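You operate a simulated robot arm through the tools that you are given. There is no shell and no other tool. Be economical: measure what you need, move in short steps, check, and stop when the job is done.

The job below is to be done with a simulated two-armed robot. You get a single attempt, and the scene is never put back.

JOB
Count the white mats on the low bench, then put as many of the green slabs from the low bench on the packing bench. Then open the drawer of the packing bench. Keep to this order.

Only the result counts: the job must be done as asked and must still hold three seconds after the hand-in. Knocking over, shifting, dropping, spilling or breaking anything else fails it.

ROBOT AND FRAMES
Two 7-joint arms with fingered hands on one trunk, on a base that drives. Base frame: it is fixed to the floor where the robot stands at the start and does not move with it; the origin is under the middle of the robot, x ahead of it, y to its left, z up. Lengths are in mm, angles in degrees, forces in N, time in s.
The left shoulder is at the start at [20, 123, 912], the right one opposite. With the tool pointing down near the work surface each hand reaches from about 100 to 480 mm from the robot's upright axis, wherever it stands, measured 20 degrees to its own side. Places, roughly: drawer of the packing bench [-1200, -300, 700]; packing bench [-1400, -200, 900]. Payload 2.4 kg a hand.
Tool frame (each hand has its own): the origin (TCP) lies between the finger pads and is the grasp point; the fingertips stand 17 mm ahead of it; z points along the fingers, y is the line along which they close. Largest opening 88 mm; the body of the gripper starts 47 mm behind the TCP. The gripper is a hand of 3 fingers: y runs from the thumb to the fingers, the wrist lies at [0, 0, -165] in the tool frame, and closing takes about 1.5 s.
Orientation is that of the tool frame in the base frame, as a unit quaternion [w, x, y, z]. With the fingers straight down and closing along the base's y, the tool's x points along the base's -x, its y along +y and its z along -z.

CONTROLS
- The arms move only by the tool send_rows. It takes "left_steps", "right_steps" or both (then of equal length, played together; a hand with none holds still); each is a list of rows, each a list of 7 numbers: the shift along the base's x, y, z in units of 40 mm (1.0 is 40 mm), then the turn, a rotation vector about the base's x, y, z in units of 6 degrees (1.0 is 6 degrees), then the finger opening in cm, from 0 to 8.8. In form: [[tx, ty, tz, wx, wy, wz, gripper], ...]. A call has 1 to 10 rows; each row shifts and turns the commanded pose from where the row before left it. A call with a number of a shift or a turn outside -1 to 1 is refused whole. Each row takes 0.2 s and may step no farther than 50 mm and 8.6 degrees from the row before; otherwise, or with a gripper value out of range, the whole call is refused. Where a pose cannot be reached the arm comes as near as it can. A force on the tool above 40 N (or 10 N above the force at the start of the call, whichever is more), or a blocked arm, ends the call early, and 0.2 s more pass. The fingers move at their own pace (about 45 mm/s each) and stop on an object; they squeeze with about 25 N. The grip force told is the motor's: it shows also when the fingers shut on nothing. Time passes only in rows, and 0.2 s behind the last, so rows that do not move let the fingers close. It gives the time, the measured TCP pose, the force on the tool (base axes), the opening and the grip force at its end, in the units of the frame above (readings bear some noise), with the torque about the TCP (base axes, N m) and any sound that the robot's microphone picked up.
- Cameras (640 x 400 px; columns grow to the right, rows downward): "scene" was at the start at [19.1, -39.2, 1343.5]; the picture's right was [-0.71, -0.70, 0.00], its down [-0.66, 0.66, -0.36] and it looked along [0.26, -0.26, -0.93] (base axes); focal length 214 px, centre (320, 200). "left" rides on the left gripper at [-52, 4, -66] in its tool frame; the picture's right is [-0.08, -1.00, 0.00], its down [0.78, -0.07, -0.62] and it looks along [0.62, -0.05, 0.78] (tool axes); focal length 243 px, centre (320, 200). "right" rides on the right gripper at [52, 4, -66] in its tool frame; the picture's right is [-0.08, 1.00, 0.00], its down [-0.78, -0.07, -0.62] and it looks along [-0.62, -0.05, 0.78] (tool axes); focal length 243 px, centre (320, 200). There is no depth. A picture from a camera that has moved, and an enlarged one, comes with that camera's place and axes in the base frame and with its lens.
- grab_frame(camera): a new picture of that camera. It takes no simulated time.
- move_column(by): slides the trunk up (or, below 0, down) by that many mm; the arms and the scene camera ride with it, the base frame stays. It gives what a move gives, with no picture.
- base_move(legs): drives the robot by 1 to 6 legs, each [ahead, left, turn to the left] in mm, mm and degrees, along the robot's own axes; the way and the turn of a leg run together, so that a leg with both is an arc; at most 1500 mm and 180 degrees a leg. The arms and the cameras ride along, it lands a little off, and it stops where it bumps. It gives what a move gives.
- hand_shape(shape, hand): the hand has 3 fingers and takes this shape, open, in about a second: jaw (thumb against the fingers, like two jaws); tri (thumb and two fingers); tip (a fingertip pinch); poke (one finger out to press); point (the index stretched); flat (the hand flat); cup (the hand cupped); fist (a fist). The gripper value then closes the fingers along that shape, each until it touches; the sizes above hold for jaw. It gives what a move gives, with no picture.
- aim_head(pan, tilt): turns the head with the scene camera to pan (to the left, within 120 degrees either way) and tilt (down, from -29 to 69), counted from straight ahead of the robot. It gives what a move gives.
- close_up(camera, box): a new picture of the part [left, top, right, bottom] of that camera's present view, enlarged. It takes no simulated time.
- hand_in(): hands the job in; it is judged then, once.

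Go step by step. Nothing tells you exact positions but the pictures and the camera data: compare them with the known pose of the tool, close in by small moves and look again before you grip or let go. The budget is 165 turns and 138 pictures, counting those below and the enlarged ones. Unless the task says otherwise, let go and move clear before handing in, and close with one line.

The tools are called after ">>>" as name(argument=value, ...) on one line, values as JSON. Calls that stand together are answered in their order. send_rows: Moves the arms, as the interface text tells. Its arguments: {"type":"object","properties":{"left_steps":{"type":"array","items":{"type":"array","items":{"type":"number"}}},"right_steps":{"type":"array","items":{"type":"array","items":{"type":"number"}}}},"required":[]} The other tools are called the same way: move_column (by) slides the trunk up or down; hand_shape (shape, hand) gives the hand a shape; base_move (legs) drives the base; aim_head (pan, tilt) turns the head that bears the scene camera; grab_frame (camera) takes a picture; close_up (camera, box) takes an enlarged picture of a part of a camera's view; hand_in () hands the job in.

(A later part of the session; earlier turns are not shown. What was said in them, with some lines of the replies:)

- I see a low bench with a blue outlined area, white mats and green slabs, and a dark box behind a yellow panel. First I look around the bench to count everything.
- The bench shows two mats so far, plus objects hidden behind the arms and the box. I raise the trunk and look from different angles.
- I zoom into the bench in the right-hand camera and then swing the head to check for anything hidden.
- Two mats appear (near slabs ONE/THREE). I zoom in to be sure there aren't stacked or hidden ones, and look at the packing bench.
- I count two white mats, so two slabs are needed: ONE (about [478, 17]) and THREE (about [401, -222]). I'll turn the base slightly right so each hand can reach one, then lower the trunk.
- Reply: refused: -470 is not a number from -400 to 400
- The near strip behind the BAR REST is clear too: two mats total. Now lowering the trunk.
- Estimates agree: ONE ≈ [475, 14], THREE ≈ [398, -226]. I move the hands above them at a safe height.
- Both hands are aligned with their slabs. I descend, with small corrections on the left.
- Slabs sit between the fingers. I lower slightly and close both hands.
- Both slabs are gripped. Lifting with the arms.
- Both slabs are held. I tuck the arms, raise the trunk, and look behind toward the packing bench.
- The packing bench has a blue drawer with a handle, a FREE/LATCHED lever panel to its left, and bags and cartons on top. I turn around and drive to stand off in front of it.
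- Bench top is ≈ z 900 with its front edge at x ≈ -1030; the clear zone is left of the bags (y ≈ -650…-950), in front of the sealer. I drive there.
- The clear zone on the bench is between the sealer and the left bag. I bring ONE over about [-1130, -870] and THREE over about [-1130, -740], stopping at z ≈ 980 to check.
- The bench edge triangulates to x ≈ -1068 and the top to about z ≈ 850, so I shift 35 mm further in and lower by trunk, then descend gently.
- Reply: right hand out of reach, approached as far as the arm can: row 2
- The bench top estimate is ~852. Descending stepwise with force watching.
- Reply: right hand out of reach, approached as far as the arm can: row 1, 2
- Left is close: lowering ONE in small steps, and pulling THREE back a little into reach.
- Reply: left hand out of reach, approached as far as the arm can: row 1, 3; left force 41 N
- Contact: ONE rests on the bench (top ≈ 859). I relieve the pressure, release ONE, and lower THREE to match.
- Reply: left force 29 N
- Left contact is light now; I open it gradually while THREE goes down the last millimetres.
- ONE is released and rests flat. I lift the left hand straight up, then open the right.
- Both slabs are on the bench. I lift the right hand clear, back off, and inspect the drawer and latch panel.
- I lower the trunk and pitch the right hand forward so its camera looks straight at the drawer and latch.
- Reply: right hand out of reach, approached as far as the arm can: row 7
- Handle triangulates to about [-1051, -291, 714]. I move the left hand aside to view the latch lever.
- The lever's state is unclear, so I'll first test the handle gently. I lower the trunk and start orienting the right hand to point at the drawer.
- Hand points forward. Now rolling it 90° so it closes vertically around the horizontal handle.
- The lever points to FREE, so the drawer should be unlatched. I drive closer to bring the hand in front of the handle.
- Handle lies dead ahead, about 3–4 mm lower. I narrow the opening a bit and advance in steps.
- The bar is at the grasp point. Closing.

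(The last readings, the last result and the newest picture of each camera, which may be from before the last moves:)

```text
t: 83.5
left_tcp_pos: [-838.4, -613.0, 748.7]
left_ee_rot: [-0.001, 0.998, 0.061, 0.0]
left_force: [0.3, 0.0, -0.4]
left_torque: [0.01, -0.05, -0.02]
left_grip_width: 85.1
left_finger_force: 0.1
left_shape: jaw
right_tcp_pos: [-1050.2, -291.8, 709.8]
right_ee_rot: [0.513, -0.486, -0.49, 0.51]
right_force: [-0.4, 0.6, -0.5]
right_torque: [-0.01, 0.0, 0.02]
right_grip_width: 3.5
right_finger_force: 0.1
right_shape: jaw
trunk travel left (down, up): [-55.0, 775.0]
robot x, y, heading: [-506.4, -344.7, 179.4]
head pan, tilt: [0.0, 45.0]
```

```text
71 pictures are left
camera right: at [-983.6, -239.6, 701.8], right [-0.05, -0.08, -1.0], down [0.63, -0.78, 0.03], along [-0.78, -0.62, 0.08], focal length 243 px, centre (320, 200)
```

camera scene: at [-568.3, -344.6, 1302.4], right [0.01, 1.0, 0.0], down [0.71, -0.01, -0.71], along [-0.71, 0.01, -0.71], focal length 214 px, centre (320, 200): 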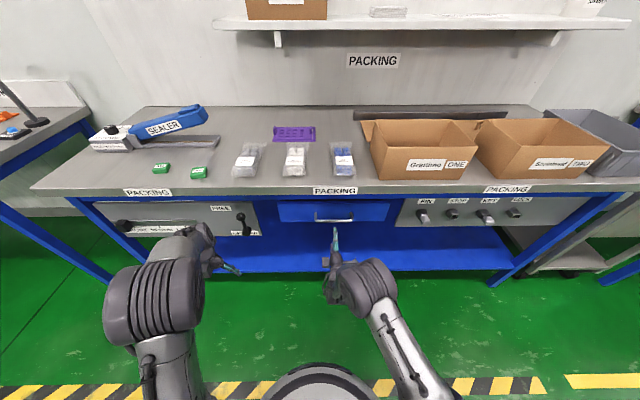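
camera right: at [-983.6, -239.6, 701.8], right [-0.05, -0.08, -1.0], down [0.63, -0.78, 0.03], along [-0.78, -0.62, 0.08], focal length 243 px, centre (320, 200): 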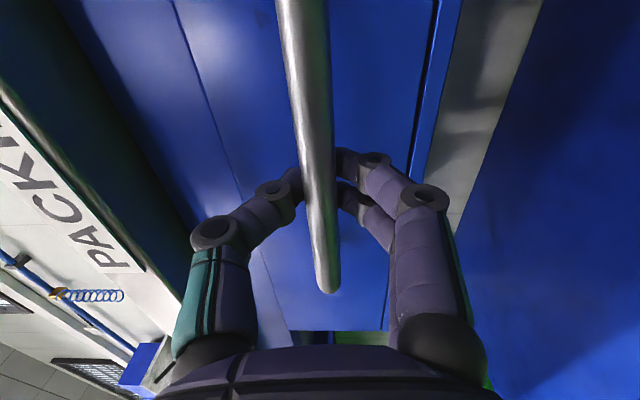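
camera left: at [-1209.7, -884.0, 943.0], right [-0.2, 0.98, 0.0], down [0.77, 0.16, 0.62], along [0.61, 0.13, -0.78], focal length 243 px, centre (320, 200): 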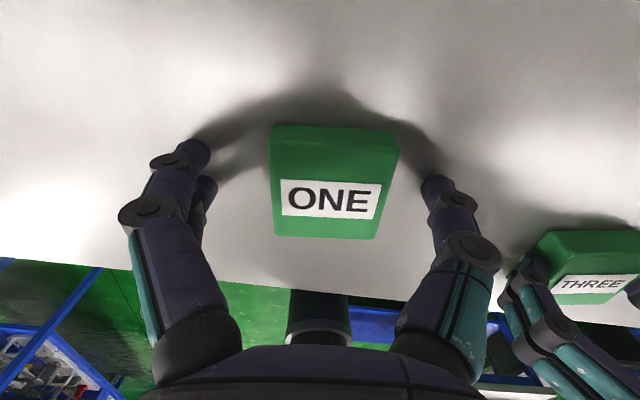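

The fingers seem closed behind the bar (hook-like). I test with a gentle pull.

>>> send_rows(right_steps=[[0.25, 0, 0, 0, 0, 0, 0], [0.25, 0, 0, 0, 0, 0, 0], [0.25, 0, 0, 0, 0, 0, 0], [0, 0, 0, 0, 0, 0, 0]])

>>> grab_frame(camera="right")

>>> close_up(camera="scene", box=[220, 170, 420, 270])

```text
t: 84.5
left_tcp_pos: [-838.5, -614.0, 749.8]
left_ee_rot: [0.0, 0.998, 0.059, 0.0]
left_force: [-0.1, 0.3, 0.8]
left_torque: [0.01, 0.0, -0.03]
left_grip_width: 84.7
left_finger_force: 0.1
left_shape: jaw
right_tcp_pos: [-1021.0, -291.8, 708.5]
right_ee_rot: [0.512, -0.487, -0.491, 0.51]
right_force: [-1.0, 0.2, 0.5]
right_torque: [0.0, -0.03, 0.03]
right_grip_width: 0.0
right_finger_force: 25.5
right_shape: jaw
trunk travel left (down, up): [-55.0, 775.0]
robot x, y, heading: [-505.9, -344.0, 179.2]
head pan, tilt: [0.0, 45.0]
```

```text
70 pictures are left
camera right: at [-954.1, -239.7, 700.7], right [-0.05, -0.08, -1.0], down [0.63, -0.78, 0.03], along [-0.78, -0.62, 0.08], focal length 243 px, centre (320, 200)
```

right: 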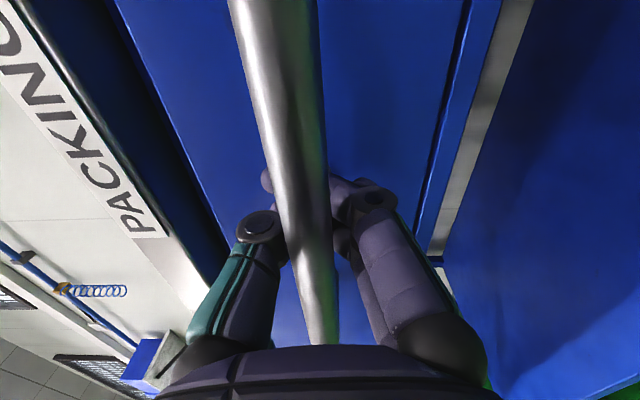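

```text
3.20 times, centred on (320, 220) of scene
camera zoom: at [-568.3, -344.6, 1302.4], right [0.01, 1.0, 0.0], down [0.71, -0.01, -0.71], along [-0.71, 0.01, -0.71], focal length 686 px, centre (320, 136)
```

zoom: 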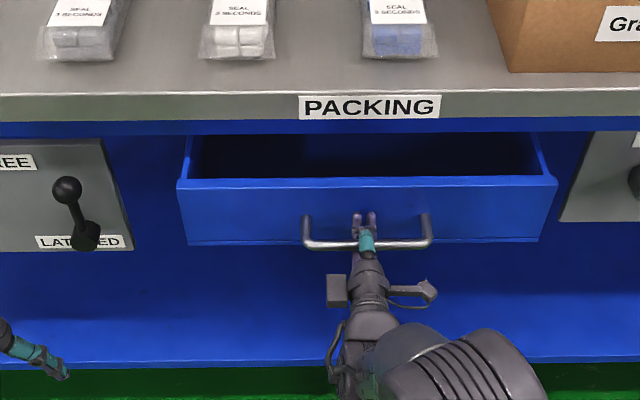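

The drawer follows the hooked fingers. Continuing to pull gently.

>>> send_rows(right_steps=[[0.4, 0, 0, 0, 0, 0, 0], [0.4, 0, 0, 0, 0, 0, 0], [0.4, 0, 0, 0, 0, 0, 0], [0.4, 0, 0, 0, 0, 0, 0], [0.4, 0, 0, 0, 0, 0, 0], [0.4, 0, 0, 0, 0, 0, 0], [0.4, 0, 0, 0, 0, 0, 0], [0, 0, 0, 0, 0, 0, 0]])

>>> close_up(camera="scene", box=[200, 150, 440, 300])

```text
t: 86.2
left_tcp_pos: [-837.1, -613.1, 749.3]
left_ee_rot: [0.0, 0.998, 0.06, -0.001]
left_force: [0.2, 0.7, -0.1]
left_torque: [-0.01, 0.0, 0.01]
left_grip_width: 84.8
left_finger_force: 0.0
left_shape: jaw
right_tcp_pos: [-906.7, -293.2, 709.0]
right_ee_rot: [0.513, -0.486, -0.491, 0.51]
right_force: [1.3, 0.5, 0.7]
right_torque: [0.01, -0.02, 0.01]
right_grip_width: 0.0
right_finger_force: 24.9
right_shape: jaw
trunk travel left (down, up): [-55.0, 775.0]
robot x, y, heading: [-505.3, -343.9, 179.3]
head pan, tilt: [0.0, 45.0]
```

```text
2.67 times, centred on (320, 225) of scene
camera zoom: at [-568.1, -344.6, 1302.4], right [0.01, 1.0, 0.0], down [0.71, -0.01, -0.71], along [-0.71, 0.01, -0.71], focal length 572 px, centre (320, 133)
```

zoom: 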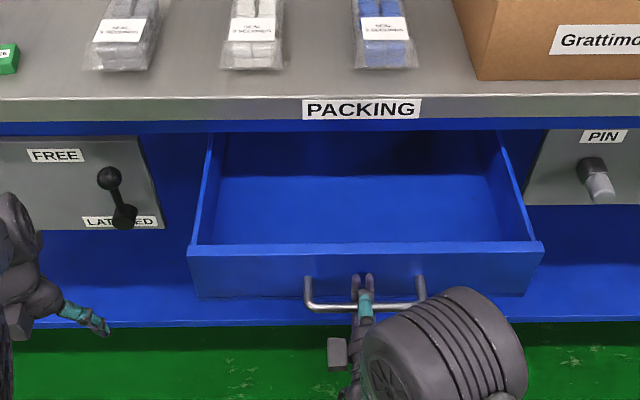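

>>> send_rows(right_steps=[[0.4, 0, 0, 0, 0, 0, 0], [0.4, 0, 0, 0, 0, 0, 0], [0.4, 0, 0, 0, 0, 0, 0], [0.4, 0, 0, 0, 0, 0, 0], [0.4, 0, 0, 0, 0, 0, 0], [0, 0, 0, 0, 0, 0, 0]])

>>> close_up(camera="scene", box=[200, 150, 440, 300])

>>> grab_frame(camera="right")

```text
t: 87.7
left_tcp_pos: [-838.7, -613.2, 748.7]
left_ee_rot: [0.0, 0.998, 0.06, 0.001]
left_force: [-0.6, 0.2, 0.3]
left_torque: [-0.03, -0.01, 0.01]
left_grip_width: 84.8
left_finger_force: 0.1
left_shape: jaw
right_tcp_pos: [-828.6, -293.0, 713.0]
right_ee_rot: [0.513, -0.486, -0.491, 0.51]
right_force: [-0.2, -0.2, 0.3]
right_torque: [-0.02, 0.02, -0.01]
right_grip_width: 0.2
right_finger_force: 24.9
right_shape: jaw
trunk travel left (down, up): [-55.0, 775.0]
robot x, y, heading: [-506.9, -348.0, 179.5]
head pan, tilt: [0.0, 45.0]
```

```text
2.67 times, centred on (320, 225) of scene
camera zoom: at [-568.2, -344.6, 1302.4], right [0.01, 1.0, 0.0], down [0.71, -0.01, -0.71], along [-0.71, 0.01, -0.71], focal length 572 px, centre (320, 133)
```

zoom: 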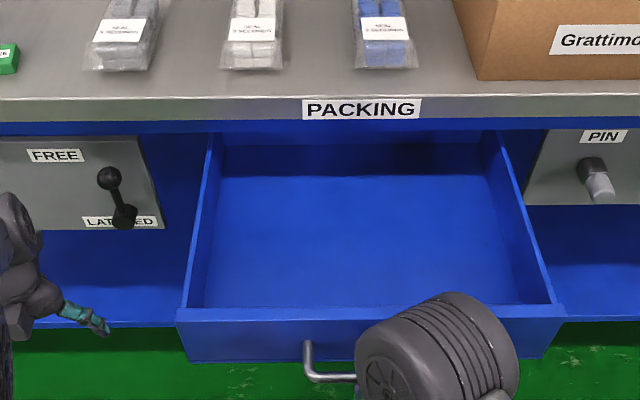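

```text
66 pictures are left
camera right: at [-762.0, -240.1, 703.5], right [-0.05, -0.08, -1.0], down [0.63, -0.78, 0.03], along [-0.78, -0.62, 0.08], focal length 243 px, centre (320, 200)
```

right: 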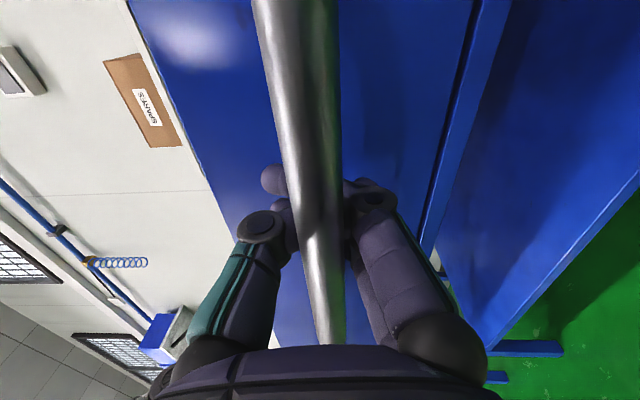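

The drawer is about 220 mm open. A last slight pull with the base, then I release.

>>> base_move(legs=[[-50, 0, 0]])

>>> send_rows(right_steps=[[-0.2, 0, 0, 0, 0, 0, 0], [0, 0, 0, 0, 0, 0, 2], [0, 0, 0, 0, 0, 0, 4], [0, 0, 0, 0, 0, 0, 6], [0, 0, 0, 0, 0, 0, 7], [0, 0, 0, 0, 0, 0, 7]])

>>> grab_frame(camera="right")

>>> grab_frame(camera="scene")

```text
t: 88.6
left_tcp_pos: [-804.1, -612.3, 748.8]
left_ee_rot: [0.0, 0.998, 0.06, 0.001]
left_force: [0.5, -0.7, 0.7]
left_torque: [0.0, 0.01, -0.02]
left_grip_width: 84.8
left_finger_force: 0.1
left_shape: jaw
right_tcp_pos: [-798.9, -291.4, 714.5]
right_ee_rot: [0.517, -0.486, -0.486, 0.511]
right_force: [-19.8, -2.8, -4.9]
right_torque: [-0.01, 0.12, -0.02]
right_grip_width: 0.3
right_finger_force: 25.5
right_shape: jaw
trunk travel left (down, up): [-55.0, 775.0]
robot x, y, heading: [-467.8, -344.9, 179.4]
head pan, tilt: [0.0, 45.0]
stopped in leg 1: the force on the tool passed its limit (the readings are from after the stop); the commanded pose is now the measured one
```

```text
t: 90.0
left_tcp_pos: [-804.5, -613.4, 748.5]
left_ee_rot: [0.0, 0.998, 0.06, 0.001]
left_force: [-0.4, 0.1, -0.5]
left_torque: [0.02, 0.01, 0.02]
left_grip_width: 85.0
left_finger_force: 0.1
left_shape: jaw
right_tcp_pos: [-805.8, -292.1, 714.3]
right_ee_rot: [0.517, -0.485, -0.485, 0.512]
right_force: [1.2, 0.2, 0.7]
right_torque: [-0.02, -0.06, 0.04]
right_grip_width: 69.1
right_finger_force: 0.0
right_shape: jaw
trunk travel left (down, up): [-55.0, 775.0]
robot x, y, heading: [-469.8, -345.1, 179.6]
head pan, tilt: [0.0, 45.0]
```

```text
65 pictures are left
camera right: at [-738.6, -239.8, 704.2], right [-0.06, -0.08, -1.0], down [0.62, -0.78, 0.03], along [-0.78, -0.62, 0.09], focal length 243 px, centre (320, 200)
```

right: 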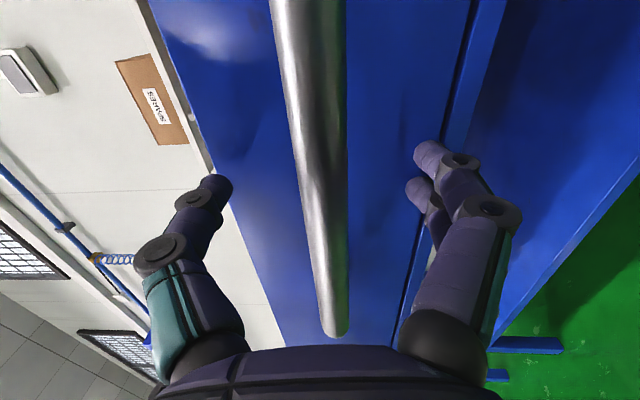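

```text
64 pictures are left
camera scene: at [-533.9, -345.1, 1302.4], right [0.01, 1.0, 0.0], down [0.71, -0.01, -0.71], along [-0.71, 0.01, -0.71], focal length 214 px, centre (320, 200)
```

scene: 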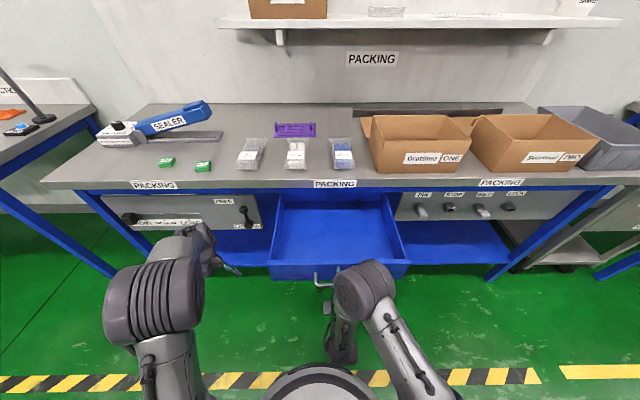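

The drawer has reached its stop and the hand is open. I back straight away.

>>> base_move(legs=[[-250, 0, 0]])

>>> grab_frame(camera="scene")

```text
t: 91.8
left_tcp_pos: [-549.2, -616.6, 748.8]
left_ee_rot: [0.0, 0.998, 0.059, 0.0]
left_force: [0.4, -1.0, 0.0]
left_torque: [0.03, 0.02, 0.01]
left_grip_width: 84.9
left_finger_force: 0.1
left_shape: jaw
right_tcp_pos: [-550.3, -294.8, 713.1]
right_ee_rot: [0.517, -0.485, -0.486, 0.511]
right_force: [0.4, -1.6, 1.1]
right_torque: [-0.01, 0.0, -0.02]
right_grip_width: 69.7
right_finger_force: 0.1
right_shape: jaw
trunk travel left (down, up): [-55.0, 775.0]
robot x, y, heading: [-218.1, -345.8, 179.6]
head pan, tilt: [0.0, 45.0]
```

```text
63 pictures are left
camera scene: at [-280.2, -347.7, 1302.4], right [0.01, 1.0, 0.0], down [0.71, -0.01, -0.71], along [-0.71, 0.01, -0.71], focal length 214 px, centre (320, 200)
```

scene: 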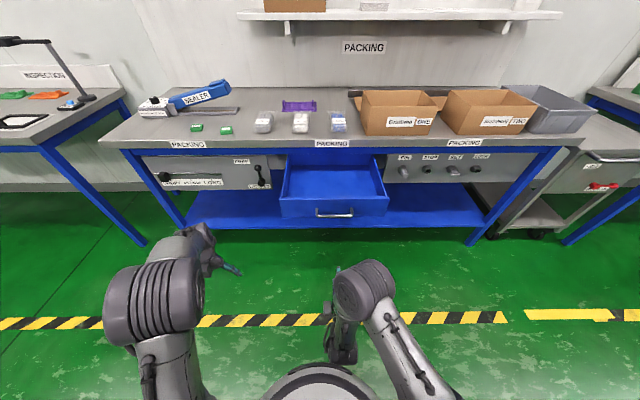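

The drawer stands fully open, both slabs lie on the packing bench, and the hands are clear. I'm handing in.

>>> hand_in()

```text
The job is handed in.
```

I counted two white mats on the low bench, so I put two green slabs (ONE and THREE) on the packing bench, then opened its drawer to the stop.
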